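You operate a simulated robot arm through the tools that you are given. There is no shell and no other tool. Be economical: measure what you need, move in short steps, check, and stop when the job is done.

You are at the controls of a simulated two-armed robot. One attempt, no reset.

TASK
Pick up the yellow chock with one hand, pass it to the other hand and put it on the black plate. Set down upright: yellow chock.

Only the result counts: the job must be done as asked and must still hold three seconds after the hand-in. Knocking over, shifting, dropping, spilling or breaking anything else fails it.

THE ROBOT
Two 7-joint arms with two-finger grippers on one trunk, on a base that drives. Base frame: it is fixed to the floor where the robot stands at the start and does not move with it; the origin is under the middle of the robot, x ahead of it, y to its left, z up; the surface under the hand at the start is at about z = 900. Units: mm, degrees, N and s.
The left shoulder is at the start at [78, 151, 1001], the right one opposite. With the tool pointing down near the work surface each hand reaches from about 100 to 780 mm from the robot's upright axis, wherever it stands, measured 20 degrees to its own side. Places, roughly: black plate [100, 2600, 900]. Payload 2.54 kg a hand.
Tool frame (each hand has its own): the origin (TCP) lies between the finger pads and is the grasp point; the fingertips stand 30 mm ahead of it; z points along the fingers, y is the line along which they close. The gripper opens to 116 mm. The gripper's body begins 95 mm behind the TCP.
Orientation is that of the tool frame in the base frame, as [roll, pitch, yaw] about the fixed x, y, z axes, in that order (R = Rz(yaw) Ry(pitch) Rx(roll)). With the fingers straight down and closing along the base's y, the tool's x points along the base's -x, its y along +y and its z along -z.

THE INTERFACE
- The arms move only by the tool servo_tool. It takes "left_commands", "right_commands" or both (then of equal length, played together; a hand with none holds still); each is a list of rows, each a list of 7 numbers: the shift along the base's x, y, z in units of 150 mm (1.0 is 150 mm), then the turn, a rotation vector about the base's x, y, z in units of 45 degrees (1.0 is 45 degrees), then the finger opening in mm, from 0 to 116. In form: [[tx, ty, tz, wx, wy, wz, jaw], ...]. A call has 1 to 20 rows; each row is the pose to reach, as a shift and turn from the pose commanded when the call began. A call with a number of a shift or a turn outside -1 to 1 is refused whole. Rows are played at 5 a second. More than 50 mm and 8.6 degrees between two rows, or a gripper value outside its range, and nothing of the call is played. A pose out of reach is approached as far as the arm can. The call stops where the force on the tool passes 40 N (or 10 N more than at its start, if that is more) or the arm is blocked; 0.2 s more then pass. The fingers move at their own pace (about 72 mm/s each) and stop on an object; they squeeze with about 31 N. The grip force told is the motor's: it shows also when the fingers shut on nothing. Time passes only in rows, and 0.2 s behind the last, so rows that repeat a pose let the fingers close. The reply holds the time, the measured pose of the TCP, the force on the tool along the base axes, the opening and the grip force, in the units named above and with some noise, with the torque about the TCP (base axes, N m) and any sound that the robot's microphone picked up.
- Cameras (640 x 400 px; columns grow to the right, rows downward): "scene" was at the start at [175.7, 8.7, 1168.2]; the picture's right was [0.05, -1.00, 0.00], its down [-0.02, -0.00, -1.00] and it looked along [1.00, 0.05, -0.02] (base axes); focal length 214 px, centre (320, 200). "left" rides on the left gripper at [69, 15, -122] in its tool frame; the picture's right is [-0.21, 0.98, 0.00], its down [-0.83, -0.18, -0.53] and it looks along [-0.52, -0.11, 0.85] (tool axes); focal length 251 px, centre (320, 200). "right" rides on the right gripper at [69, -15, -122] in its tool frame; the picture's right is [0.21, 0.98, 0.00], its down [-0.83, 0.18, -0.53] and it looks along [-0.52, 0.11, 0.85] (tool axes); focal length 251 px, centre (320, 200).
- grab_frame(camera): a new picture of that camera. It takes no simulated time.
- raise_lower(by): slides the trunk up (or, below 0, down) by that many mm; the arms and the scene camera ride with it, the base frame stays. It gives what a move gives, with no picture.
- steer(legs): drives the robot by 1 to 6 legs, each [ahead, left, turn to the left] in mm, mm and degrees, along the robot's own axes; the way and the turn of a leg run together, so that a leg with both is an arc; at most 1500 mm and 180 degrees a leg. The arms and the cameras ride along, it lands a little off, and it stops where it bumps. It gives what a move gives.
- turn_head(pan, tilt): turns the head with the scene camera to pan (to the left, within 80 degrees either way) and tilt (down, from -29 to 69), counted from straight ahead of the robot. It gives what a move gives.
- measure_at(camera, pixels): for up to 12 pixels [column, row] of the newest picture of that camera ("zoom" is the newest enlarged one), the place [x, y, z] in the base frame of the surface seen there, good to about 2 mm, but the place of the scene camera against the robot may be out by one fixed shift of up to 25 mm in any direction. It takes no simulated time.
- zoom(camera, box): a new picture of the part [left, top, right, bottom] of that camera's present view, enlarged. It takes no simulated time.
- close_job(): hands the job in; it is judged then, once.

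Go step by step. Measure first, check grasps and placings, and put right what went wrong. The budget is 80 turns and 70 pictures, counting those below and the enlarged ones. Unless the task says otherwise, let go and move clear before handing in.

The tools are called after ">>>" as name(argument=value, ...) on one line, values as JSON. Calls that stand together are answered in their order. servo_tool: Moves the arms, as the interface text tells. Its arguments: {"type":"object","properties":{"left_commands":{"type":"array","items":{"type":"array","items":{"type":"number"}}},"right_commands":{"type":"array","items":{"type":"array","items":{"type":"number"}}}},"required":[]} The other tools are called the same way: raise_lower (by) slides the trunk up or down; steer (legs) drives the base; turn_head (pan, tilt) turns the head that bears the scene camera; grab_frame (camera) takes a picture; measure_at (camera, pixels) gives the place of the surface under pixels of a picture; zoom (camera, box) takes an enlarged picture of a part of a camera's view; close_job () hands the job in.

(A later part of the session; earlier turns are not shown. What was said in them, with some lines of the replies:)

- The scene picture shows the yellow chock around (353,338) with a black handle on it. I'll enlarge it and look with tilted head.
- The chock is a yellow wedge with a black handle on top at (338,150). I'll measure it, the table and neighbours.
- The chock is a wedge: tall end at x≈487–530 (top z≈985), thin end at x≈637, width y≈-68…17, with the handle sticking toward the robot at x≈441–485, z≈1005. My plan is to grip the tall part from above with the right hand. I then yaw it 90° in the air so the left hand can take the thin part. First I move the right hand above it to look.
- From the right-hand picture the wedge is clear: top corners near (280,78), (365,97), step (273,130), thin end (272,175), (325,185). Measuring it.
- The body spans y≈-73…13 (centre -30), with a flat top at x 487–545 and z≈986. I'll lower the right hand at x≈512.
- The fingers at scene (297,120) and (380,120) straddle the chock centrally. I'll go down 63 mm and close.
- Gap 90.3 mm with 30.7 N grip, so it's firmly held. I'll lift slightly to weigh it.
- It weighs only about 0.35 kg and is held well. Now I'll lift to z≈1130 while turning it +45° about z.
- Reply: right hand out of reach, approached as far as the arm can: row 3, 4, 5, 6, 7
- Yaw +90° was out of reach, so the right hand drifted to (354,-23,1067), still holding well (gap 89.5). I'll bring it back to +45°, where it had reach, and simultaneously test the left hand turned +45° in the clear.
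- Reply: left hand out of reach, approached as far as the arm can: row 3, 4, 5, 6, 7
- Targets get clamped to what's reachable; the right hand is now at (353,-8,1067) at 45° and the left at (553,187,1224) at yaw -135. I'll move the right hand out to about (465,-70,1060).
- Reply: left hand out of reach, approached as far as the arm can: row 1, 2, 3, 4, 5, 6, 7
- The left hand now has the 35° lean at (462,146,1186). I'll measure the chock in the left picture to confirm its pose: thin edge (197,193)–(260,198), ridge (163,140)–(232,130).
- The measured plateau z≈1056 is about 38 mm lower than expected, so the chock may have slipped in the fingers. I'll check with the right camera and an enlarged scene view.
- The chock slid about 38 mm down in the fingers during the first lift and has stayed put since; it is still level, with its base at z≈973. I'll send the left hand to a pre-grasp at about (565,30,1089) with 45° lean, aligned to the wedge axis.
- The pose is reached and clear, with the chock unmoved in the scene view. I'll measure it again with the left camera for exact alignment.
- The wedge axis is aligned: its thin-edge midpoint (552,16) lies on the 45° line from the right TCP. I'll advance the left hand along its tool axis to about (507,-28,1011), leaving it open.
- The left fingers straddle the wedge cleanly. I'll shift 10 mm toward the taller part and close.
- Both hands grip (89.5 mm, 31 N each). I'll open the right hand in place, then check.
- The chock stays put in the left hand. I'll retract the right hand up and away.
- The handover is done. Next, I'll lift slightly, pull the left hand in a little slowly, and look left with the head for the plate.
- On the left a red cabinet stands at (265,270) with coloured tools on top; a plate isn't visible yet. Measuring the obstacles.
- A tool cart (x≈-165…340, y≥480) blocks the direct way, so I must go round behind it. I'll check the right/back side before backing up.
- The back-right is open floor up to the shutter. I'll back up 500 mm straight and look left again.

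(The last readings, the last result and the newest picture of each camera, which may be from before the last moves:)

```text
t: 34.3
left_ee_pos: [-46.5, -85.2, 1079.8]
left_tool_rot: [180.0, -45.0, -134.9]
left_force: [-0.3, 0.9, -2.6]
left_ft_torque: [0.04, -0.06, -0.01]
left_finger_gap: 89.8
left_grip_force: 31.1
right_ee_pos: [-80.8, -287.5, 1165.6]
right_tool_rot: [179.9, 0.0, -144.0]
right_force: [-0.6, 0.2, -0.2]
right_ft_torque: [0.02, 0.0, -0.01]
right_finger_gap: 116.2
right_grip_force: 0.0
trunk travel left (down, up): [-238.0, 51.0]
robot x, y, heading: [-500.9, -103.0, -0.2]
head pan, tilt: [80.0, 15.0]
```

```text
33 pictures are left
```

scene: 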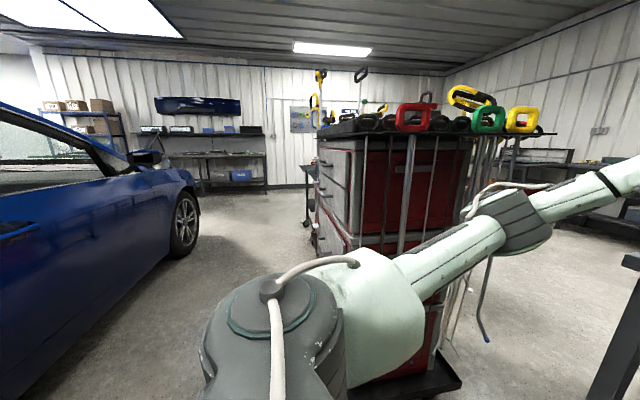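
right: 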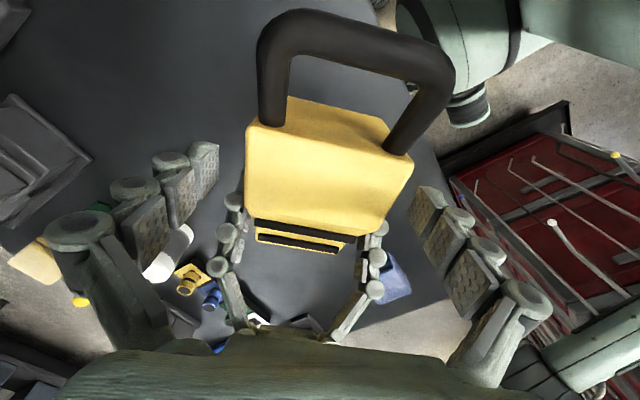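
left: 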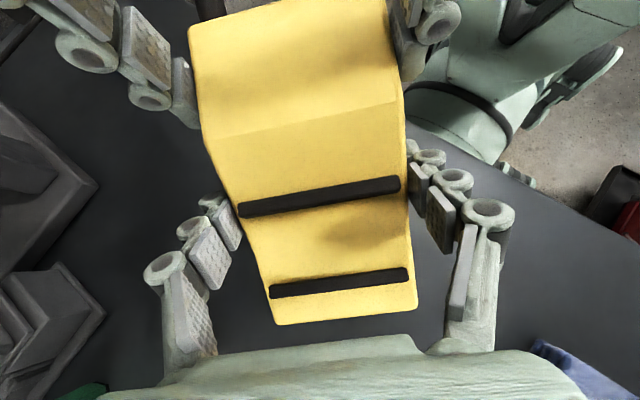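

There's an aisle between the blue car (150,250) and the cart (330,190). Measuring its bounds.

>>> measure_at(camera="scene", pixels=[[60, 270], [20, 350], [183, 245], [190, 200], [318, 180], [350, 200], [306, 205], [312, 175], [240, 165], [360, 350], [420, 390], [250, 230]])

>>> zoom(camera="scene", box=[130, 60, 370, 270])

```text
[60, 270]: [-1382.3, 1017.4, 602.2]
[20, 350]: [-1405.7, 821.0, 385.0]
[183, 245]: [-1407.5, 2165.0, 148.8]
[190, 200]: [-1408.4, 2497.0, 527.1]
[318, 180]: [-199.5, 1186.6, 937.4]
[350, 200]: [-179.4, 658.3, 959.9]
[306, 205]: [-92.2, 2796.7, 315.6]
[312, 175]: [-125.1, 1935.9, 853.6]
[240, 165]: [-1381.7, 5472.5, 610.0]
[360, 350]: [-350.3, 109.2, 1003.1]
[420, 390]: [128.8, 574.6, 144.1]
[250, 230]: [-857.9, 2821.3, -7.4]
```

```text
1.90 times, centred on (250, 165) of scene
```

zoom: 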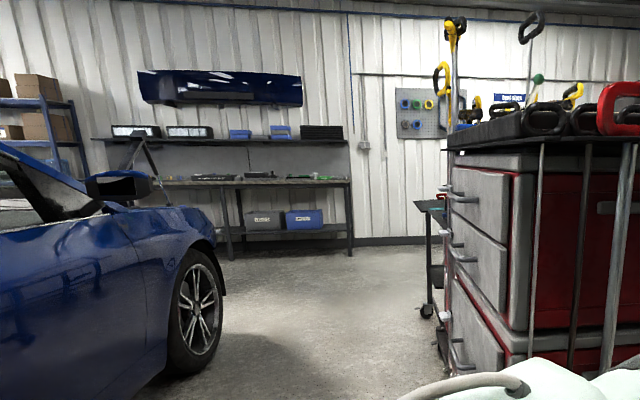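

The aisle between the car (x≈-1400) and cart (x≈-200) is about 1.2 m. I'll back to x≈-800, turn left 90° and drive up the aisle, then look.

>>> steer(legs=[[-300, 0, 0], [0, 0, 90], [1400, 0, 0]])

>>> turn_head(pan=-30, tilt=15)

>>> grab_frame(camera="scene")

```text
t: 46.9
left_ee_pos: [-849.1, 1756.6, 1080.8]
left_tool_rot: [179.8, -44.5, -43.7]
left_force: [-0.2, -0.3, -4.5]
left_ft_torque: [0.07, 0.05, 0.02]
left_finger_gap: 89.3
left_grip_force: 30.6
right_ee_pos: [-647.0, 1729.0, 1165.1]
right_tool_rot: [179.7, 0.1, -52.6]
right_force: [0.2, 0.1, -0.5]
right_ft_torque: [-0.01, 0.0, 0.02]
right_finger_gap: 116.2
right_grip_force: 0.0
trunk travel left (down, up): [-238.0, 51.0]
robot x, y, heading: [-827.1, 1304.7, 91.5]
head pan, tilt: [80.0, 15.0]
stopped in leg 3: the robot was blocked; the commanded pose is now the measured one
```

```text
t: 48.8
left_ee_pos: [-849.7, 1756.5, 1080.0]
left_tool_rot: [179.6, -44.7, -43.5]
left_force: [-0.2, 0.6, -4.5]
left_ft_torque: [0.06, 0.05, -0.02]
left_finger_gap: 89.4
left_grip_force: 30.6
right_ee_pos: [-646.5, 1730.8, 1164.0]
right_tool_rot: [179.7, 0.2, -52.6]
right_force: [0.0, 0.6, 0.2]
right_ft_torque: [0.03, -0.02, -0.01]
right_finger_gap: 115.8
right_grip_force: 0.0
trunk travel left (down, up): [-238.0, 51.0]
robot x, y, heading: [-828.5, 1307.9, 91.6]
head pan, tilt: [-30.0, 15.0]
```

```text
31 pictures are left
```

scene: 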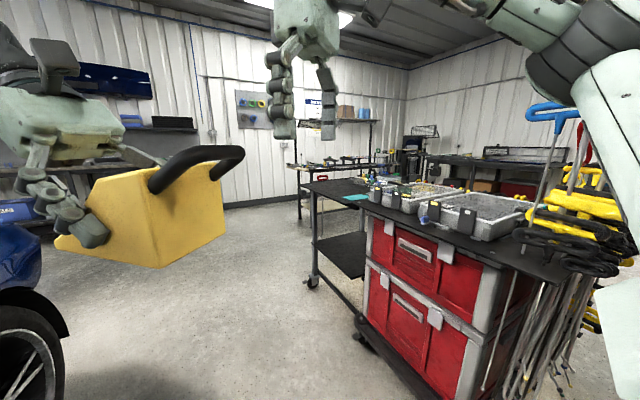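

The drive stopped at (-828,1305), reported blocked near the end of the leg. I need to see what is touching; looking to both sides.

>>> turn_head(pan=78, tilt=30)

>>> grab_frame(camera="scene")

>>> turn_head(pan=-78, tilt=30)

>>> grab_frame(camera="scene")

```text
t: 50.7
left_ee_pos: [-849.8, 1758.4, 1081.0]
left_tool_rot: [179.6, -44.5, -43.5]
left_force: [-0.4, 0.6, -3.9]
left_ft_torque: [0.05, 0.09, 0.01]
left_finger_gap: 89.4
left_grip_force: 30.7
right_ee_pos: [-646.1, 1731.3, 1164.7]
right_tool_rot: [179.7, 0.2, -52.4]
right_force: [-0.4, -0.2, -0.2]
right_ft_torque: [-0.02, -0.01, 0.03]
right_finger_gap: 115.7
right_grip_force: 0.1
trunk travel left (down, up): [-238.0, 51.0]
robot x, y, heading: [-827.9, 1308.7, 91.7]
head pan, tilt: [78.0, 30.0]
```

```text
30 pictures are left
```

scene: 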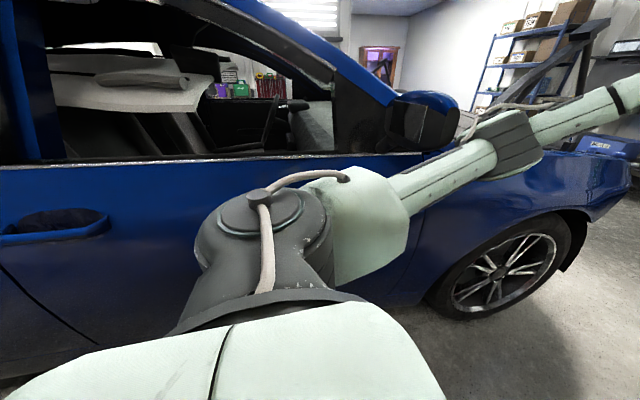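

```text
t: 53.1
left_ee_pos: [-850.5, 1757.9, 1079.5]
left_tool_rot: [179.6, -44.6, -43.5]
left_force: [-0.7, 0.8, -4.0]
left_ft_torque: [0.06, 0.06, 0.0]
left_finger_gap: 89.5
left_grip_force: 30.7
right_ee_pos: [-647.1, 1730.2, 1163.8]
right_tool_rot: [179.7, 0.2, -52.6]
right_force: [0.0, -0.3, 0.1]
right_ft_torque: [0.0, 0.02, -0.01]
right_finger_gap: 115.8
right_grip_force: 0.0
trunk travel left (down, up): [-238.0, 51.0]
robot x, y, heading: [-829.0, 1304.7, 91.6]
head pan, tilt: [-78.0, 30.0]
```

```text
29 pictures are left
```

scene: 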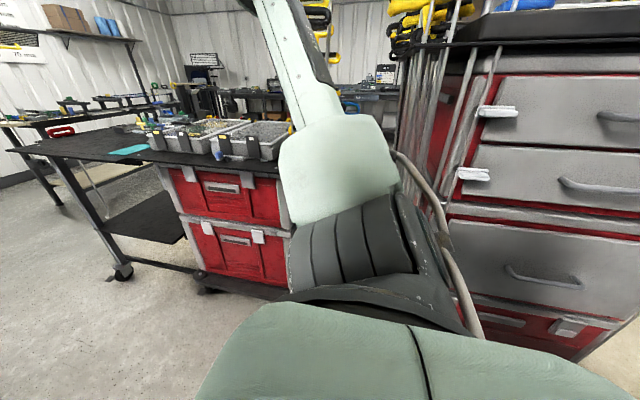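

The left elbow seems near the car's mirror. On the right I measure the clearance to the cart's pipes and the trolley.

>>> measure_at(camera="scene", pixels=[[400, 120], [480, 115], [610, 180], [445, 170], [370, 270], [340, 150], [150, 160], [20, 150], [190, 155], [130, 150], [240, 190], [130, 125]])

>>> turn_head(pan=70, tilt=15)

>>> grab_frame(camera="scene")

```text
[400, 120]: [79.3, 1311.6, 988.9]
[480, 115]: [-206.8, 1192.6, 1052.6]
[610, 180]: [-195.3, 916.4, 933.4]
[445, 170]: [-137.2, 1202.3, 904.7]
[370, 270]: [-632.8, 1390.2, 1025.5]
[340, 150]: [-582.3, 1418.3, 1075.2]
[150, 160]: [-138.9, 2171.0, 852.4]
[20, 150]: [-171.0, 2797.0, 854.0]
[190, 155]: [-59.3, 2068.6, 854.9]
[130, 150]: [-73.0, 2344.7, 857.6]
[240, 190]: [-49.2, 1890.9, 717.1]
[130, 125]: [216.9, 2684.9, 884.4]
```

```text
t: 55.4
left_ee_pos: [-849.3, 1757.8, 1080.0]
left_tool_rot: [179.6, -44.5, -43.4]
left_force: [-0.1, 0.4, -3.9]
left_ft_torque: [0.04, 0.04, 0.0]
left_finger_gap: 89.5
left_grip_force: 30.9
right_ee_pos: [-646.8, 1730.9, 1164.0]
right_tool_rot: [179.8, 0.2, -52.4]
right_force: [0.2, -1.0, 0.4]
right_ft_torque: [0.02, -0.01, 0.02]
right_finger_gap: 115.7
right_grip_force: 0.1
trunk travel left (down, up): [-238.0, 51.0]
robot x, y, heading: [-826.0, 1307.6, 91.4]
head pan, tilt: [70.0, 15.0]
```

```text
28 pictures are left
```

scene: 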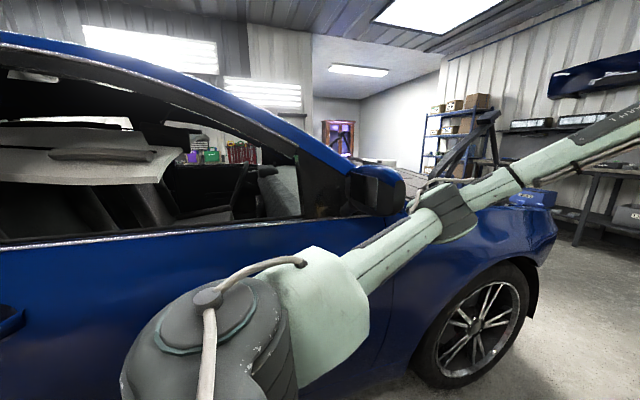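

>>> measure_at(camera="scene", pixels=[[404, 190], [385, 185], [400, 210], [440, 185], [420, 215], [450, 230], [455, 200], [415, 180]])

```text
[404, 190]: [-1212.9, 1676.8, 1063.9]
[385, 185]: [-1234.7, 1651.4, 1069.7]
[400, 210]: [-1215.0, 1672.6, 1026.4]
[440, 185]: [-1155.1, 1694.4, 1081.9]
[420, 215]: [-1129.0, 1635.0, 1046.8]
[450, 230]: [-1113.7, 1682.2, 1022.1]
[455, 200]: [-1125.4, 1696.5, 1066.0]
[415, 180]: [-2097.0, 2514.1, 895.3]
```

The left elbow (x≈-1150) touched the car's mirror (x≈-1210). I'll back 40 mm, shift 140 mm right to centre in the aisle, and check.

>>> steer(legs=[[-40, 0, 0], [0, -140, 0], [0, 0, -1.5]])

>>> grab_frame(camera="scene")

```text
t: 56.5
left_ee_pos: [-846.0, 1713.3, 1078.8]
left_tool_rot: [179.5, -44.7, -44.1]
left_force: [-1.6, -0.4, -3.5]
left_ft_torque: [0.05, 0.06, -0.01]
left_finger_gap: 89.5
left_grip_force: 31.2
right_ee_pos: [-646.9, 1686.2, 1165.8]
right_tool_rot: [179.9, 0.2, -52.5]
right_force: [0.6, 0.6, -0.8]
right_ft_torque: [-0.01, -0.03, -0.02]
right_finger_gap: 116.1
right_grip_force: 0.1
trunk travel left (down, up): [-238.0, 51.0]
robot x, y, heading: [-825.7, 1259.9, 91.4]
head pan, tilt: [70.0, 15.0]
stopped in leg 2: the robot was blocked; the commanded pose is now the measured one
```

```text
27 pictures are left
```

scene: 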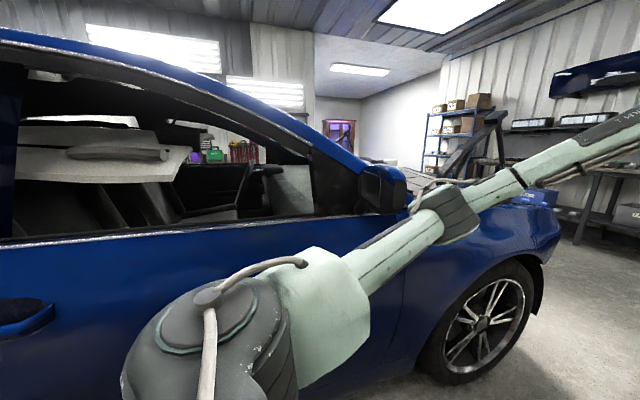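

Moving right was blocked at once, so something touches on the right side. I'll look steeply down there.

>>> turn_head(pan=-75, tilt=60)

>>> grab_frame(camera="scene")

>>> turn_head(pan=-80, tilt=0)

>>> grab_frame(camera="scene")

```text
t: 58.8
left_ee_pos: [-846.7, 1715.3, 1079.0]
left_tool_rot: [179.5, -44.8, -43.9]
left_force: [0.8, 1.0, -3.8]
left_ft_torque: [0.09, 0.02, 0.02]
left_finger_gap: 89.7
left_grip_force: 30.9
right_ee_pos: [-646.3, 1687.0, 1164.9]
right_tool_rot: [179.8, 0.2, -52.5]
right_force: [0.4, -0.9, 0.8]
right_ft_torque: [-0.01, -0.02, 0.01]
right_finger_gap: 116.1
right_grip_force: 0.1
trunk travel left (down, up): [-238.0, 51.0]
robot x, y, heading: [-829.4, 1261.6, 91.4]
head pan, tilt: [-75.0, 60.0]
```

```text
26 pictures are left
```

scene: 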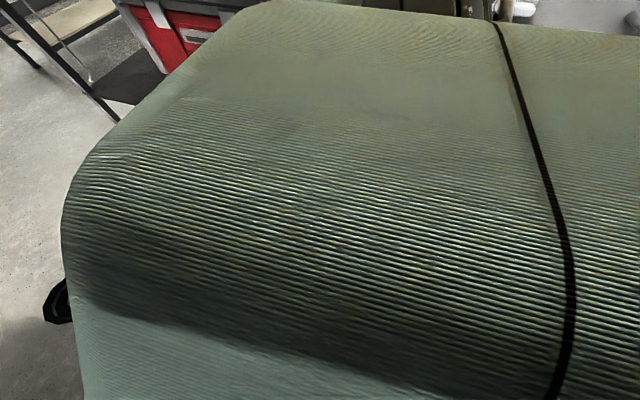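

```text
t: 60.1
left_ee_pos: [-846.0, 1715.5, 1077.9]
left_tool_rot: [179.4, -44.8, -43.9]
left_force: [0.1, 0.0, -4.1]
left_ft_torque: [0.09, 0.03, 0.0]
left_finger_gap: 89.6
left_grip_force: 30.6
right_ee_pos: [-645.8, 1686.1, 1164.5]
right_tool_rot: [179.7, 0.2, -52.5]
right_force: [0.1, 0.0, 0.3]
right_ft_torque: [0.01, -0.01, 0.0]
right_finger_gap: 115.9
right_grip_force: 0.1
trunk travel left (down, up): [-238.0, 51.0]
robot x, y, heading: [-825.6, 1265.8, 91.6]
head pan, tilt: [-80.0, 0.0]
```

```text
25 pictures are left
```

scene: 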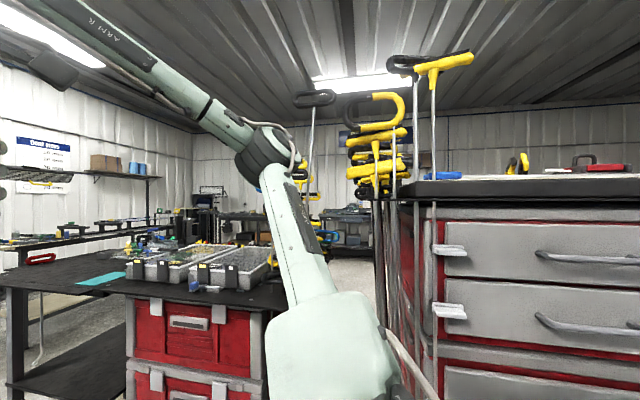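

Nothing is close on the right; the arm poses suggest the whole robot is tilted about 0.3°. I'll check the left side low and the elbow/mirror contact.

>>> measure_at(camera="scene", pixels=[[265, 150], [300, 150], [400, 330], [430, 380], [330, 350], [385, 220], [435, 250], [410, 200], [100, 270], [60, 240]])

>>> turn_head(pan=62, tilt=50)

>>> grab_frame(camera="scene")

```text
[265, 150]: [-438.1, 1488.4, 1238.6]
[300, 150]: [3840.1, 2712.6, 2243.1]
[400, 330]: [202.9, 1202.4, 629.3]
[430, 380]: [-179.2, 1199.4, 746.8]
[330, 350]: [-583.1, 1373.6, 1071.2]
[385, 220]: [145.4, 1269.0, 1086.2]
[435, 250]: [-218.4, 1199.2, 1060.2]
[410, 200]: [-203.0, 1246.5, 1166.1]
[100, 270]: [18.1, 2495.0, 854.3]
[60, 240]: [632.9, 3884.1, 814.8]
```

```text
t: 62.4
left_ee_pos: [-847.0, 1715.4, 1078.8]
left_tool_rot: [179.5, -44.7, -43.9]
left_force: [-0.2, -1.1, -3.2]
left_ft_torque: [0.07, 0.02, -0.02]
left_finger_gap: 89.5
left_grip_force: 30.5
right_ee_pos: [-646.6, 1687.4, 1164.8]
right_tool_rot: [179.9, 0.2, -52.6]
right_force: [0.2, 0.6, -0.2]
right_ft_torque: [-0.03, -0.03, 0.02]
right_finger_gap: 115.9
right_grip_force: 0.1
trunk travel left (down, up): [-238.0, 51.0]
robot x, y, heading: [-826.8, 1262.7, 91.4]
head pan, tilt: [62.0, 50.0]
```

```text
24 pictures are left
```

scene: 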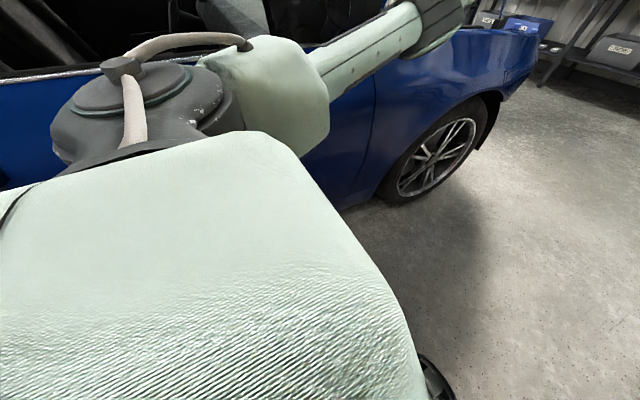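

There are no floor obstacles; it's just the elbow at the mirror. I'll retreat another 60 mm, then shift right.

>>> steer(legs=[[-60, 0, 0]])

>>> steer(legs=[[0, -130, 0]])

```text
t: 63.4
left_ee_pos: [-847.6, 1653.5, 1079.6]
left_tool_rot: [179.7, -44.9, -43.9]
left_force: [0.3, -0.7, -3.7]
left_ft_torque: [0.13, 0.04, 0.03]
left_finger_gap: 89.3
left_grip_force: 30.9
right_ee_pos: [-647.8, 1626.3, 1165.4]
right_tool_rot: [179.9, 0.1, -52.5]
right_force: [-0.5, -0.8, 0.3]
right_ft_torque: [0.05, -0.01, -0.01]
right_finger_gap: 115.8
right_grip_force: 0.1
trunk travel left (down, up): [-238.0, 51.0]
robot x, y, heading: [-827.1, 1203.2, 91.3]
head pan, tilt: [62.0, 50.0]
```

```text
t: 65.3
left_ee_pos: [-717.8, 1657.6, 1078.6]
left_tool_rot: [179.6, -44.9, -43.8]
left_force: [0.1, 0.7, -3.6]
left_ft_torque: [0.05, 0.08, 0.01]
left_finger_gap: 89.4
left_grip_force: 31.4
right_ee_pos: [-517.6, 1631.2, 1164.4]
right_tool_rot: [180.0, 0.1, -52.4]
right_force: [0.3, -0.7, -0.6]
right_ft_torque: [0.04, 0.01, 0.04]
right_finger_gap: 116.2
right_grip_force: 0.2
trunk travel left (down, up): [-238.0, 51.0]
robot x, y, heading: [-697.4, 1203.1, 91.6]
head pan, tilt: [62.0, 50.0]
```

Free again at (-697,1203). I'll continue up the aisle to y≈2600, drift left a little, then turn right to face the trolley.

>>> steer(legs=[[700, 0, 0], [700, 100, 0], [0, 0, -91.5]])

>>> turn_head(pan=0, tilt=30)

>>> grab_frame(camera="scene")

```text
t: 76.5
left_ee_pos: [-377.9, 2616.3, 1078.9]
left_tool_rot: [179.7, -44.8, -134.7]
left_force: [0.4, -0.2, -4.1]
left_ft_torque: [0.04, -0.07, 0.0]
left_finger_gap: 89.4
left_grip_force: 31.3
right_ee_pos: [-407.6, 2414.9, 1165.6]
right_tool_rot: [-180.0, 0.0, -143.2]
right_force: [-0.1, -0.2, 0.1]
right_ft_torque: [0.0, -0.01, 0.03]
right_finger_gap: 116.2
right_grip_force: 0.1
trunk travel left (down, up): [-238.0, 51.0]
robot x, y, heading: [-832.3, 2600.6, 0.7]
head pan, tilt: [62.0, 50.0]
```

```text
t: 77.9
left_ee_pos: [-378.1, 2616.0, 1079.4]
left_tool_rot: [179.7, -44.9, -134.7]
left_force: [-0.2, 0.6, -3.7]
left_ft_torque: [0.06, -0.07, 0.0]
left_finger_gap: 89.6
left_grip_force: 31.0
right_ee_pos: [-407.4, 2415.2, 1166.1]
right_tool_rot: [180.0, 0.0, -143.2]
right_force: [0.9, -0.5, 0.4]
right_ft_torque: [0.0, 0.02, 0.01]
right_finger_gap: 116.1
right_grip_force: 0.1
trunk travel left (down, up): [-238.0, 51.0]
robot x, y, heading: [-828.4, 2599.7, 0.8]
head pan, tilt: [0.0, 30.0]
```

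```text
23 pictures are left
```

scene: 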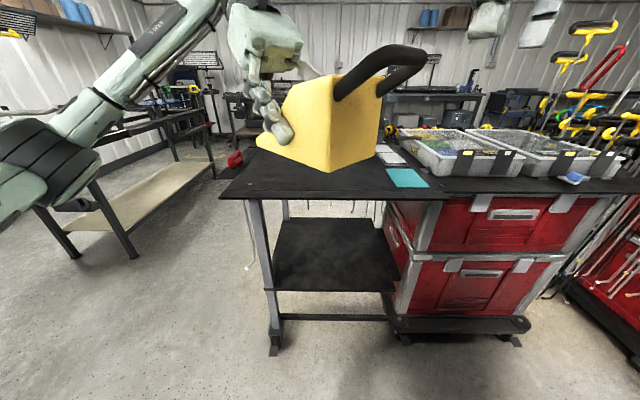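

I face the trolley; the chock hides the area where the plate should be (around (330,150)). I'll move the left arm up/aside and look again.

>>> servo_tool(left_commands=[[0, 0.15, 0.05, 0, 0, 0, 70], [0, 0.3, 0.1, 0, 0, 0, 70], [0, 0.5, 0.15, 0, 0, 0, 70], [0, 0.75, 0.2, 0, 0, 0, 70], [0, 1.0, 0.2, 0, 0, 0, 70], [0, 1.0, 0.2, 0, 0, 0, 70]])

>>> grab_frame(camera="scene")

>>> grab_frame(camera="right")

```text
t: 79.3
left_ee_pos: [-377.8, 2765.7, 1108.9]
left_tool_rot: [179.7, -45.0, -134.8]
left_force: [0.6, 0.2, -4.0]
left_ft_torque: [0.05, -0.04, -0.05]
left_finger_gap: 89.3
left_grip_force: 31.1
right_ee_pos: [-407.7, 2416.5, 1165.0]
right_tool_rot: [-180.0, -0.1, -143.2]
right_force: [-0.8, -0.3, -0.2]
right_ft_torque: [-0.01, 0.01, 0.01]
right_finger_gap: 116.3
right_grip_force: 0.0
trunk travel left (down, up): [-238.0, 51.0]
robot x, y, heading: [-832.3, 2599.1, 0.8]
head pan, tilt: [0.0, 30.0]
```

```text
22 pictures are left
```

scene: 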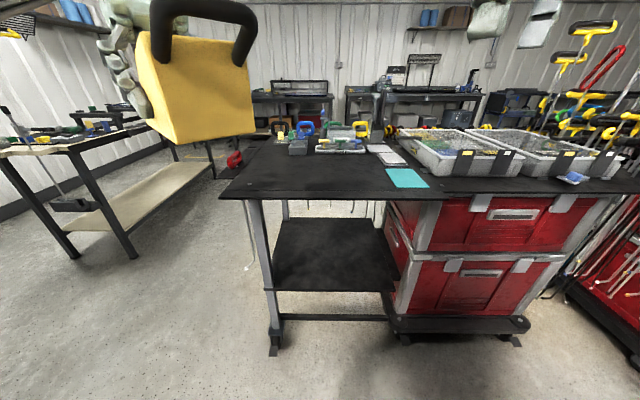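

```text
21 pictures are left
```

right: 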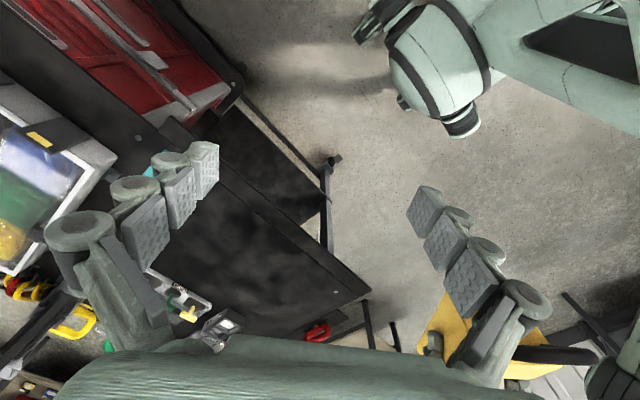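

Zooming into the table top to find the black plate.

>>> zoom(camera="scene", box=[210, 110, 440, 210])

>>> measure_at(camera="scene", pixels=[[230, 193], [435, 195], [300, 180], [320, 165], [300, 145], [265, 155], [340, 148], [385, 155], [405, 178], [265, 140], [237, 160], [360, 185]])

```text
2.78 times, centred on (325, 160) of scene
```

zoom: 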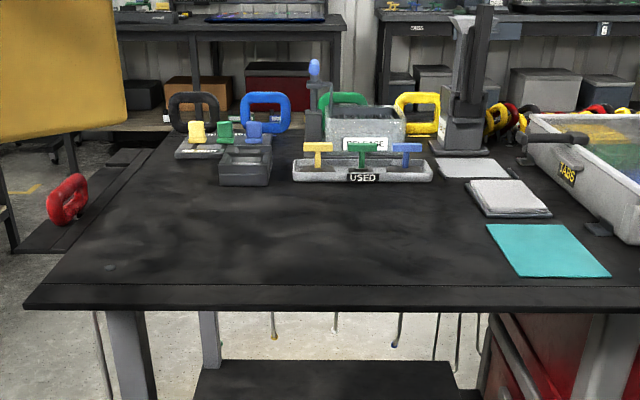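

```text
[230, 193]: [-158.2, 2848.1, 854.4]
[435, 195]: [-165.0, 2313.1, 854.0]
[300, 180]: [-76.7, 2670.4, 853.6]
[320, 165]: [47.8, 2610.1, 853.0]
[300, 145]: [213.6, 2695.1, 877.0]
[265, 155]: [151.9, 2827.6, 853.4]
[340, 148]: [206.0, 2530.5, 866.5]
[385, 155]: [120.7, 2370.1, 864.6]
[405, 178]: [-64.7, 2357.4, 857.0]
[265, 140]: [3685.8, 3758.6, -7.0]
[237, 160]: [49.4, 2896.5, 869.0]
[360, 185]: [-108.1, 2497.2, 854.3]
```

The clear black table area (z≈854) shows no obvious plate edge from here. I'll drive 270 mm closer and look from the right-hand camera and the scene.

>>> steer(legs=[[270, 0, -0.8]])

>>> turn_head(pan=0, tilt=40)

>>> grab_frame(camera="scene")

>>> grab_frame(camera="right")

```text
t: 81.2
left_ee_pos: [-104.8, 2760.8, 1107.8]
left_tool_rot: [179.6, -44.9, -135.3]
left_force: [-0.2, 0.0, -3.5]
left_ft_torque: [0.04, 0.0, 0.0]
left_finger_gap: 89.5
left_grip_force: 31.1
right_ee_pos: [-138.9, 2412.3, 1164.8]
right_tool_rot: [-180.0, 0.0, -144.0]
right_force: [-0.1, -0.2, -0.1]
right_ft_torque: [0.02, 0.05, 0.03]
right_finger_gap: 116.0
right_grip_force: 0.0
trunk travel left (down, up): [-238.0, 51.0]
robot x, y, heading: [-559.5, 2602.3, 0.1]
head pan, tilt: [0.0, 30.0]
```

```text
t: 81.9
left_ee_pos: [-105.4, 2762.9, 1108.7]
left_tool_rot: [179.8, -44.9, -135.3]
left_force: [-0.3, 0.2, -2.7]
left_ft_torque: [0.07, -0.04, -0.01]
left_finger_gap: 89.3
left_grip_force: 31.8
right_ee_pos: [-139.3, 2413.5, 1166.2]
right_tool_rot: [-180.0, 0.1, -143.9]
right_force: [1.1, 0.2, -0.2]
right_ft_torque: [0.01, -0.01, 0.03]
right_finger_gap: 115.9
right_grip_force: 0.1
trunk travel left (down, up): [-238.0, 51.0]
robot x, y, heading: [-564.5, 2600.4, 0.2]
head pan, tilt: [0.0, 40.0]
```

```text
19 pictures are left
```

scene: 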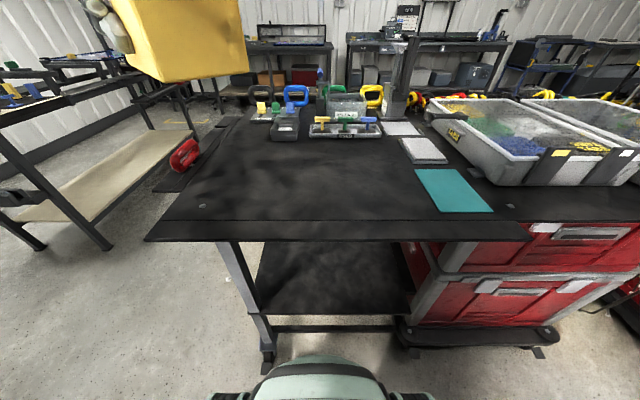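

```text
18 pictures are left
```

right: 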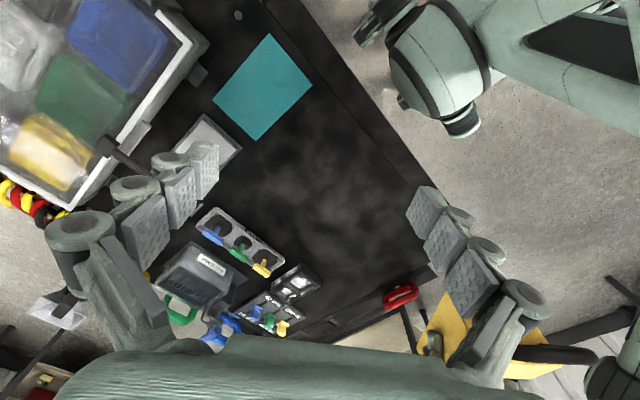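

I can't make out a separate plate yet; zooming into the right view and the scene table area.

>>> zoom(camera="right", box=[200, 60, 440, 340])

>>> zoom(camera="scene", box=[160, 80, 440, 250])

```text
1.43 times, centred on (320, 200) of right
```

zoom: 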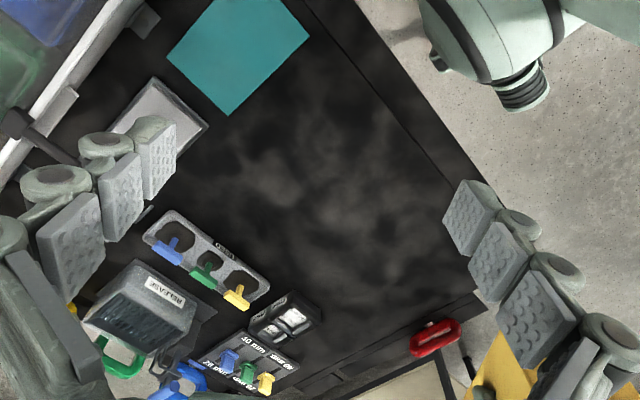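

```text
2.29 times, centred on (300, 165) of scene
```

zoom: 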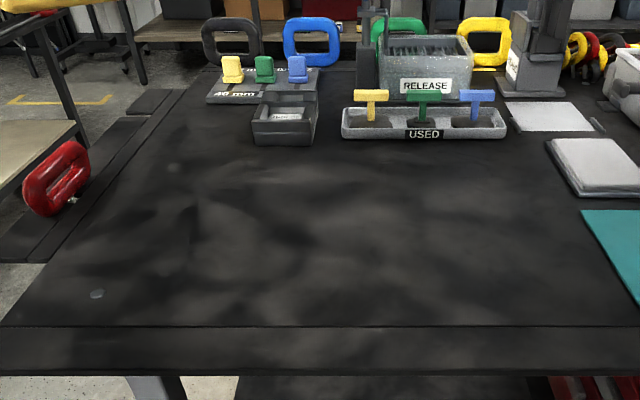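

I'll probe heights over the clear black area to find a thin raised plate near (100,2600).

>>> measure_at(camera="zoom", pixels=[[60, 310], [200, 300], [350, 300], [500, 300], [150, 230], [280, 220], [400, 220], [520, 220], [220, 170], [330, 165], [430, 165], [500, 170]])

>>> measure_at(camera="right", pixels=[[380, 110], [395, 165], [340, 110], [330, 140], [350, 170], [300, 170], [320, 200], [270, 180], [360, 220], [390, 240], [340, 260], [250, 200]])

```text
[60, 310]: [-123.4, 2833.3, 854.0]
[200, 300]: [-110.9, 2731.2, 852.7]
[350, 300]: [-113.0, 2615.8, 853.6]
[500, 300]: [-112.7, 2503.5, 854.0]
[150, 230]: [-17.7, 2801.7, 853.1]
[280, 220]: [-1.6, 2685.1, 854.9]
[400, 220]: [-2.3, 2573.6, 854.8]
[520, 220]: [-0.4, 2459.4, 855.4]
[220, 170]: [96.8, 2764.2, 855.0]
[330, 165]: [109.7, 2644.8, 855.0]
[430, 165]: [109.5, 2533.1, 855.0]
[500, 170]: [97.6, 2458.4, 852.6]
```

```text
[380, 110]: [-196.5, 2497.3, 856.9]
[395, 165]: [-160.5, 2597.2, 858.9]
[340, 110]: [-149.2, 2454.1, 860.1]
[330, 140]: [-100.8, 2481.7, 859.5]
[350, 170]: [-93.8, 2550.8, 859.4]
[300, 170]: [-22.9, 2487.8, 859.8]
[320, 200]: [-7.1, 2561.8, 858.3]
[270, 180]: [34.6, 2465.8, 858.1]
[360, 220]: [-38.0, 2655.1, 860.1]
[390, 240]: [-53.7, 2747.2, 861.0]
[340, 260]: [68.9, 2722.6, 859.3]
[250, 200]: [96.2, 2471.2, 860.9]
```

The surface is flat: the bolted black top itself around (100,2600) is the clear spot, with nothing raised. I'll carry the chock above about (40,2615) at z≈1000 and check its pose in the hand on the way.

>>> servo_tool(left_commands=[[0.16, -0.16, 0, 0, 0, 0, 70], [0.32, -0.32, -0.1, 0, 0, 0, 70], [0.48, -0.48, -0.2, 0, 0, 0, 70], [0.64, -0.64, -0.33, 0, 0, 0, 70], [0.8, -0.8, -0.45, 0, 0, 0, 70], [0.97, -0.98, -0.6, 0, 0, 0, 70], [0.97, -0.98, -0.72, 0, 0, 0, 70], [0.97, -0.98, -0.72, 0, 0, 0, 70]], right_commands=[[0, -0.05, 0, 0, 0, 0, 116], [0, -0.1, 0, 0, 0, 0, 116], [-0.1, -0.2, 0, 0, 0, 0, 116], [-0.2, -0.3, 0, 0, 0, 0, 116], [-0.3, -0.4, 0, 0, 0, 0, 116], [-0.3, -0.4, 0, 0, 0, 0, 116], [-0.3, -0.4, 0, 0, 0, 0, 116], [-0.3, -0.4, 0, 0, 0, 0, 116]])

>>> grab_frame(camera="scene")

>>> grab_frame(camera="left")

```text
t: 83.7
left_ee_pos: [39.0, 2614.0, 1001.3]
left_tool_rot: [179.7, -44.8, -135.4]
left_force: [0.0, 0.7, -3.6]
left_ft_torque: [0.04, -0.06, 0.05]
left_finger_gap: 89.4
left_grip_force: 31.3
right_ee_pos: [-183.5, 2352.5, 1164.8]
right_tool_rot: [-179.9, 0.1, -143.9]
right_force: [-0.2, -0.3, -0.5]
right_ft_torque: [0.04, 0.02, 0.04]
right_finger_gap: 116.1
right_grip_force: 0.1
trunk travel left (down, up): [-238.0, 51.0]
robot x, y, heading: [-560.6, 2602.3, 0.3]
head pan, tilt: [0.0, 40.0]
```

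```text
15 pictures are left
```

scene: 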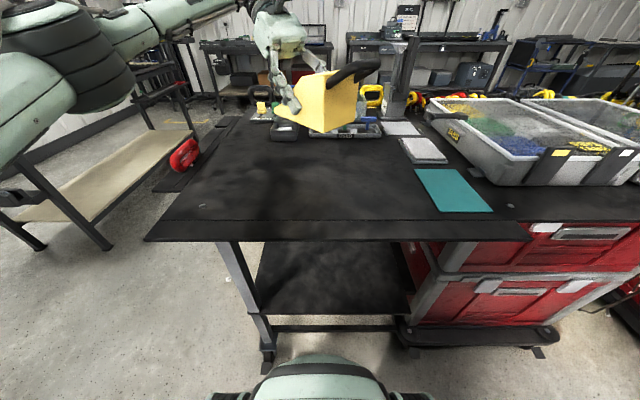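

```text
14 pictures are left
```

left: 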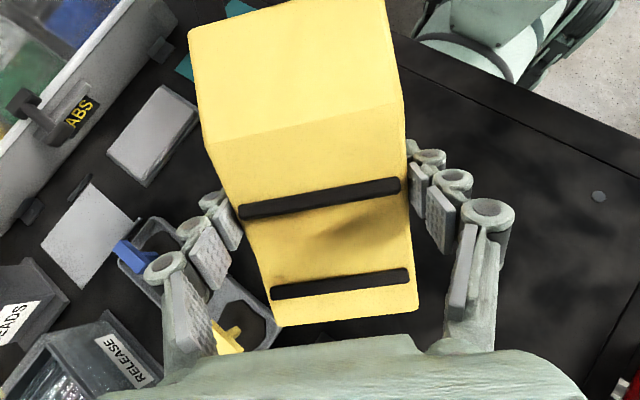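

The chock sits in the hand exactly as at handover (stripes at rows 195 and 283). I'll measure nearby items' heights and positions before lowering.

>>> measure_at(camera="left", pixels=[[130, 255], [232, 340], [120, 225], [145, 345], [275, 345], [215, 345], [165, 225], [275, 322], [415, 308], [320, 100]])

>>> measure_at(camera="scene", pixels=[[285, 137], [350, 135], [300, 100], [262, 105], [385, 130], [333, 130]])

```text
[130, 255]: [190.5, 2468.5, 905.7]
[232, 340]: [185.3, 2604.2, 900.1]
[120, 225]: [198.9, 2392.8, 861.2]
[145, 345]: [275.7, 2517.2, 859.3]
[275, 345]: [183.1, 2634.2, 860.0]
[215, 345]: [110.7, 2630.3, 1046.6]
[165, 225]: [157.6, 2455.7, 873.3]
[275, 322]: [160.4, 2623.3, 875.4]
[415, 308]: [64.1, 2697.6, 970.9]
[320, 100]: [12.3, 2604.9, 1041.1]
```

```text
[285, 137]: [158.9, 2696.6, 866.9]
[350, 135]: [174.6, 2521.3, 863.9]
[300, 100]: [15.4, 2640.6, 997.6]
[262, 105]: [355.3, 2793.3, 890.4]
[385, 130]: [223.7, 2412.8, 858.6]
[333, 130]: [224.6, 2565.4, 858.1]
```

Trays stay at x≥160 with tops ≤ 906, clear of the hand. I'll move 14 mm back and lower 85 mm, leaving roughly 15 mm.

>>> servo_tool(left_commands=[[-0.09, -0.02, -0.1, 0, 0, 0, 70], [-0.09, -0.02, -0.22, 0, 0, 0, 70], [-0.09, -0.02, -0.34, 0, 0, 0, 70], [-0.09, -0.02, -0.46, 0, 0, 0, 70], [-0.09, -0.02, -0.567, 0, 0, 0, 70], [-0.09, -0.02, -0.567, 0, 0, 0, 70]])

>>> zoom(camera="scene", box=[220, 60, 440, 230])

```text
t: 85.1
left_ee_pos: [25.9, 2612.0, 914.2]
left_tool_rot: [179.7, -44.8, -135.4]
left_force: [-0.3, -0.7, -4.1]
left_ft_torque: [0.07, -0.04, -0.02]
left_finger_gap: 89.0
left_grip_force: 30.8
right_ee_pos: [-183.5, 2353.1, 1165.7]
right_tool_rot: [179.9, 0.2, -143.9]
right_force: [-0.5, -0.6, -0.2]
right_ft_torque: [-0.03, 0.02, 0.01]
right_finger_gap: 116.0
right_grip_force: 0.1
trunk travel left (down, up): [-238.0, 51.0]
robot x, y, heading: [-558.7, 2598.7, -0.0]
head pan, tilt: [0.0, 40.0]
```

```text
2.35 times, centred on (330, 145) of scene
```

zoom: 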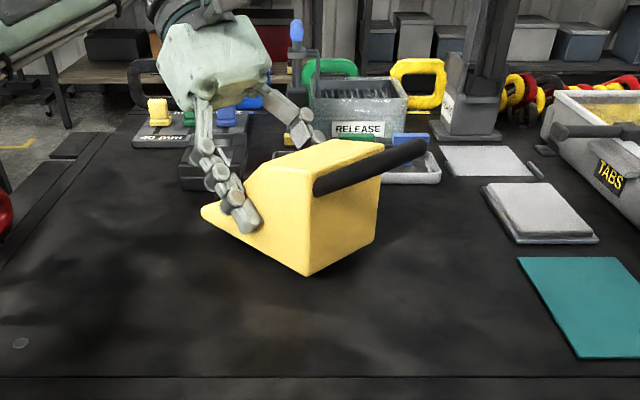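

The chock hangs just above the black plate, level. I'll lower in small steps until contact.

>>> servo_tool(left_commands=[[0, 0, -0.02, 0, 0, 0, 70], [0, 0, -0.04, 0, 0, 0, 70], [0, 0, -0.06, 0, 0, 0, 70], [0, 0, -0.075, 0, 0, 0, 70], [0, 0, -0.075, 0, 0, 0, 70]])

>>> zoom(camera="scene", box=[260, 80, 400, 190])

```text
t: 86.3
left_ee_pos: [26.3, 2612.5, 904.6]
left_tool_rot: [179.6, -44.9, -135.3]
left_force: [0.6, 1.6, -4.2]
left_ft_torque: [0.03, -0.04, 0.01]
left_finger_gap: 89.3
left_grip_force: 31.2
right_ee_pos: [-182.5, 2351.7, 1164.8]
right_tool_rot: [180.0, 0.0, -143.9]
right_force: [0.1, -0.1, -0.5]
right_ft_torque: [0.03, 0.0, -0.04]
right_finger_gap: 116.1
right_grip_force: 0.1
trunk travel left (down, up): [-238.0, 51.0]
robot x, y, heading: [-557.6, 2602.3, 0.3]
head pan, tilt: [0.0, 40.0]
```

```text
3.64 times, centred on (330, 135) of scene
```

zoom: 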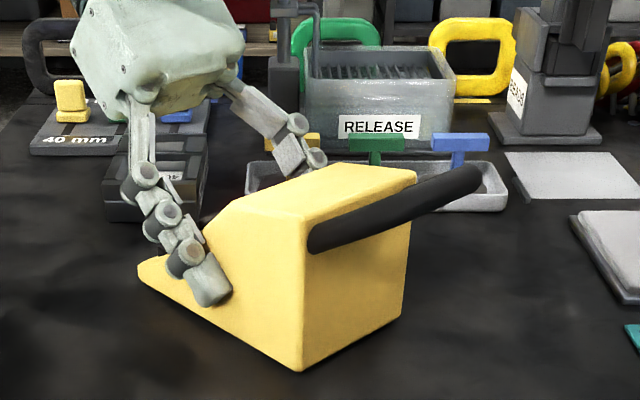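

No contact yet (fz −4.2 is its weight). I'll continue in 1.5 mm rows down 9 mm.

>>> servo_tool(left_commands=[[0, 0, -0.01, 0, 0, 0, 70], [0, 0, -0.02, 0, 0, 0, 70], [0, 0, -0.03, 0, 0, 0, 70], [0, 0, -0.04, 0, 0, 0, 70], [0, 0, -0.05, 0, 0, 0, 70], [0, 0, -0.05, 0, 0, 0, 70]])

```text
t: 87.7
left_ee_pos: [25.0, 2612.4, 900.5]
left_tool_rot: [180.0, -44.9, -135.6]
left_force: [5.1, 0.8, 19.2]
left_ft_torque: [-0.37, 0.02, -0.14]
left_finger_gap: 89.8
left_grip_force: 31.2
right_ee_pos: [-184.7, 2353.1, 1166.6]
right_tool_rot: [-179.9, 0.1, -143.9]
right_force: [0.3, 0.5, 0.1]
right_ft_torque: [0.01, 0.0, 0.0]
right_finger_gap: 116.2
right_grip_force: 0.1
trunk travel left (down, up): [-238.0, 51.0]
robot x, y, heading: [-561.5, 2597.9, -0.2]
head pan, tilt: [0.0, 40.0]
```

Contact: 19 N upward at TCP z 900.5. I'll ease up 2 mm to relax the press and look.

>>> servo_tool(left_commands=[[0, 0, 0.015, 0, 0, 0, 70], [0, 0, 0.015, 0, 0, 0, 70]])

>>> zoom(camera="scene", box=[260, 80, 400, 190])

```text
t: 88.3
left_ee_pos: [25.5, 2611.1, 899.7]
left_tool_rot: [179.7, -44.8, -135.4]
left_force: [0.8, -2.4, 9.5]
left_ft_torque: [-0.72, -0.2, -0.01]
left_finger_gap: 89.4
left_grip_force: 31.3
right_ee_pos: [-185.7, 2352.7, 1166.0]
right_tool_rot: [180.0, 0.0, -143.9]
right_force: [0.0, 0.7, -0.5]
right_ft_torque: [0.01, -0.01, 0.0]
right_finger_gap: 116.1
right_grip_force: 0.1
trunk travel left (down, up): [-238.0, 51.0]
robot x, y, heading: [-559.2, 2603.6, 0.1]
head pan, tilt: [0.0, 40.0]
```

```text
3.64 times, centred on (330, 135) of scene
```

zoom: 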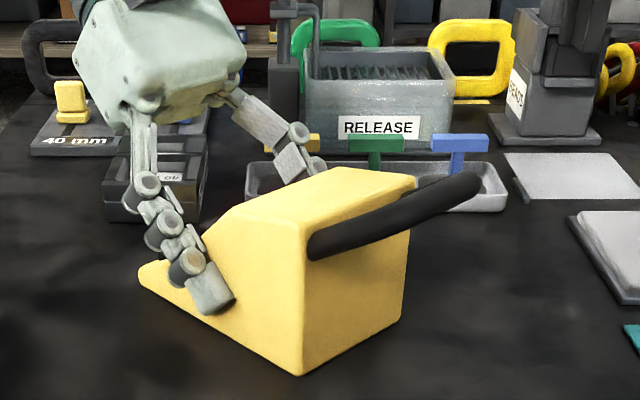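

The chock is resting on the black plate. I'll open the fingers in place.

>>> servo_tool(left_commands=[[0, 0, 0.015, 0, 0, 0, 91], [0, 0, 0.015, 0, 0, 0, 98], [0, 0, 0.015, 0, 0, 0, 112], [0, 0, 0.015, 0, 0, 0, 112]])

>>> zoom(camera="scene", box=[260, 80, 400, 190])

```text
t: 89.3
left_ee_pos: [26.1, 2612.7, 901.8]
left_tool_rot: [179.7, -44.9, -135.4]
left_force: [0.7, 0.9, 0.8]
left_ft_torque: [0.01, -0.04, 0.01]
left_finger_gap: 112.1
left_grip_force: 0.0
right_ee_pos: [-183.6, 2352.5, 1166.0]
right_tool_rot: [-179.9, 0.2, -143.9]
right_force: [-0.3, 0.2, -0.2]
right_ft_torque: [0.02, 0.02, -0.01]
right_finger_gap: 115.9
right_grip_force: 0.1
trunk travel left (down, up): [-238.0, 51.0]
robot x, y, heading: [-558.5, 2601.0, -0.3]
head pan, tilt: [0.0, 40.0]
```

```text
3.64 times, centred on (330, 135) of scene
```

zoom: 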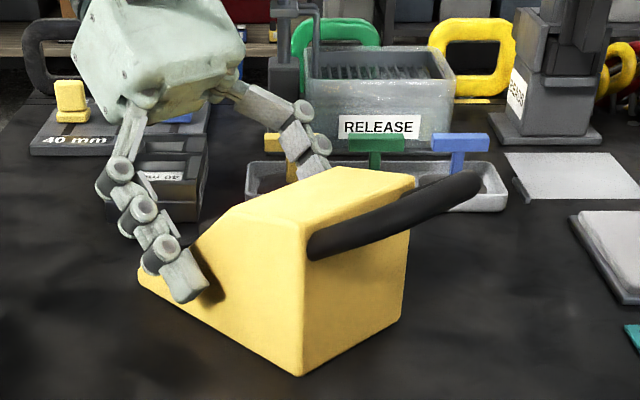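

The chock stands free and upright. I'll raise the left hand straight up.

>>> servo_tool(left_commands=[[0, 0, 0.1, 0, 0, 0, 114], [0, 0, 0.3, 0, 0, 0, 114], [0, 0, 0.55, 0, 0, 0, 114], [0, 0, 0.85, 0, 0, 0, 114], [-0.1, 0.2, 1.0, 0, 0, 0, 114], [-0.2, 0.5, 1.0, 0, 0, 0, 114], [-0.3, 0.8, 1.0, 0, 0, 0, 114], [-0.3, 0.8, 1.0, 0, 0, 0, 114]])

>>> grab_frame(camera="scene")

```text
t: 91.1
left_ee_pos: [-19.0, 2732.5, 1051.6]
left_tool_rot: [179.7, -44.9, -135.4]
left_force: [-1.1, 0.1, -0.7]
left_ft_torque: [0.01, 0.01, 0.0]
left_finger_gap: 114.0
left_grip_force: 0.1
right_ee_pos: [-185.1, 2352.6, 1164.9]
right_tool_rot: [-180.0, 0.2, -143.9]
right_force: [0.3, -0.1, 0.5]
right_ft_torque: [0.01, -0.01, -0.01]
right_finger_gap: 116.0
right_grip_force: 0.0
trunk travel left (down, up): [-238.0, 51.0]
robot x, y, heading: [-560.8, 2598.8, 0.2]
head pan, tilt: [0.0, 40.0]
```

```text
9 pictures are left
```

scene: 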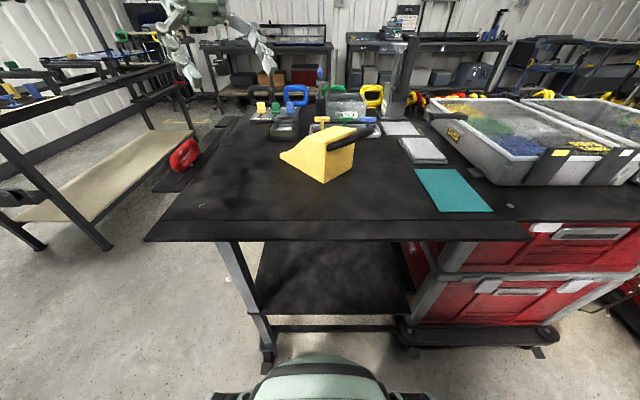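

The chock stands upright at (322,158), the hand is clear and nothing else has moved. One check of the black plate's extents (bolts at (202,205) and (510,205)).

>>> measure_at(camera="scene", pixels=[[202, 205], [510, 205], [165, 217], [235, 125], [392, 112], [325, 183], [283, 155], [352, 165], [228, 121], [330, 140]])

```text
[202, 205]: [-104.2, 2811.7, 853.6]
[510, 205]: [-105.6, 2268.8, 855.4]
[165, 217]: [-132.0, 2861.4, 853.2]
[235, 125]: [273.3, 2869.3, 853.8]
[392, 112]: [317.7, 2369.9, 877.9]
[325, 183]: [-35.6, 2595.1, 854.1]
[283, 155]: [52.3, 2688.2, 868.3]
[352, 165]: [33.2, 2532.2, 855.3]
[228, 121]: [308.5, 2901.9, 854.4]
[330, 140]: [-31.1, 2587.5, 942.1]
```

The black top plate spans about x −130…320 and is centred near (100,2600). The chock sits upright well inside it, with its base at z≈854, so I'm handing in.

>>> close_job()

```text
The job is handed in.
```

I picked up the yellow chock with the right hand, passed it to the left, and set it upright on the black plate. Both hands are clear, and I have handed the job in.

- **Which plate:** no separate raised plate showed up. I took the bolted black top of the trolley as the black plate, because it is centred near the place you gave, [100, 2600]. The chock stands at about [25, 2612], well inside it.
- **Car mirror:** on the way, the left elbow appears to have touched the mirror of the blue car, and the drive stopped there. I backed off and went round. I saw no sign that the mirror or car moved, but I did not look at them again afterwards.
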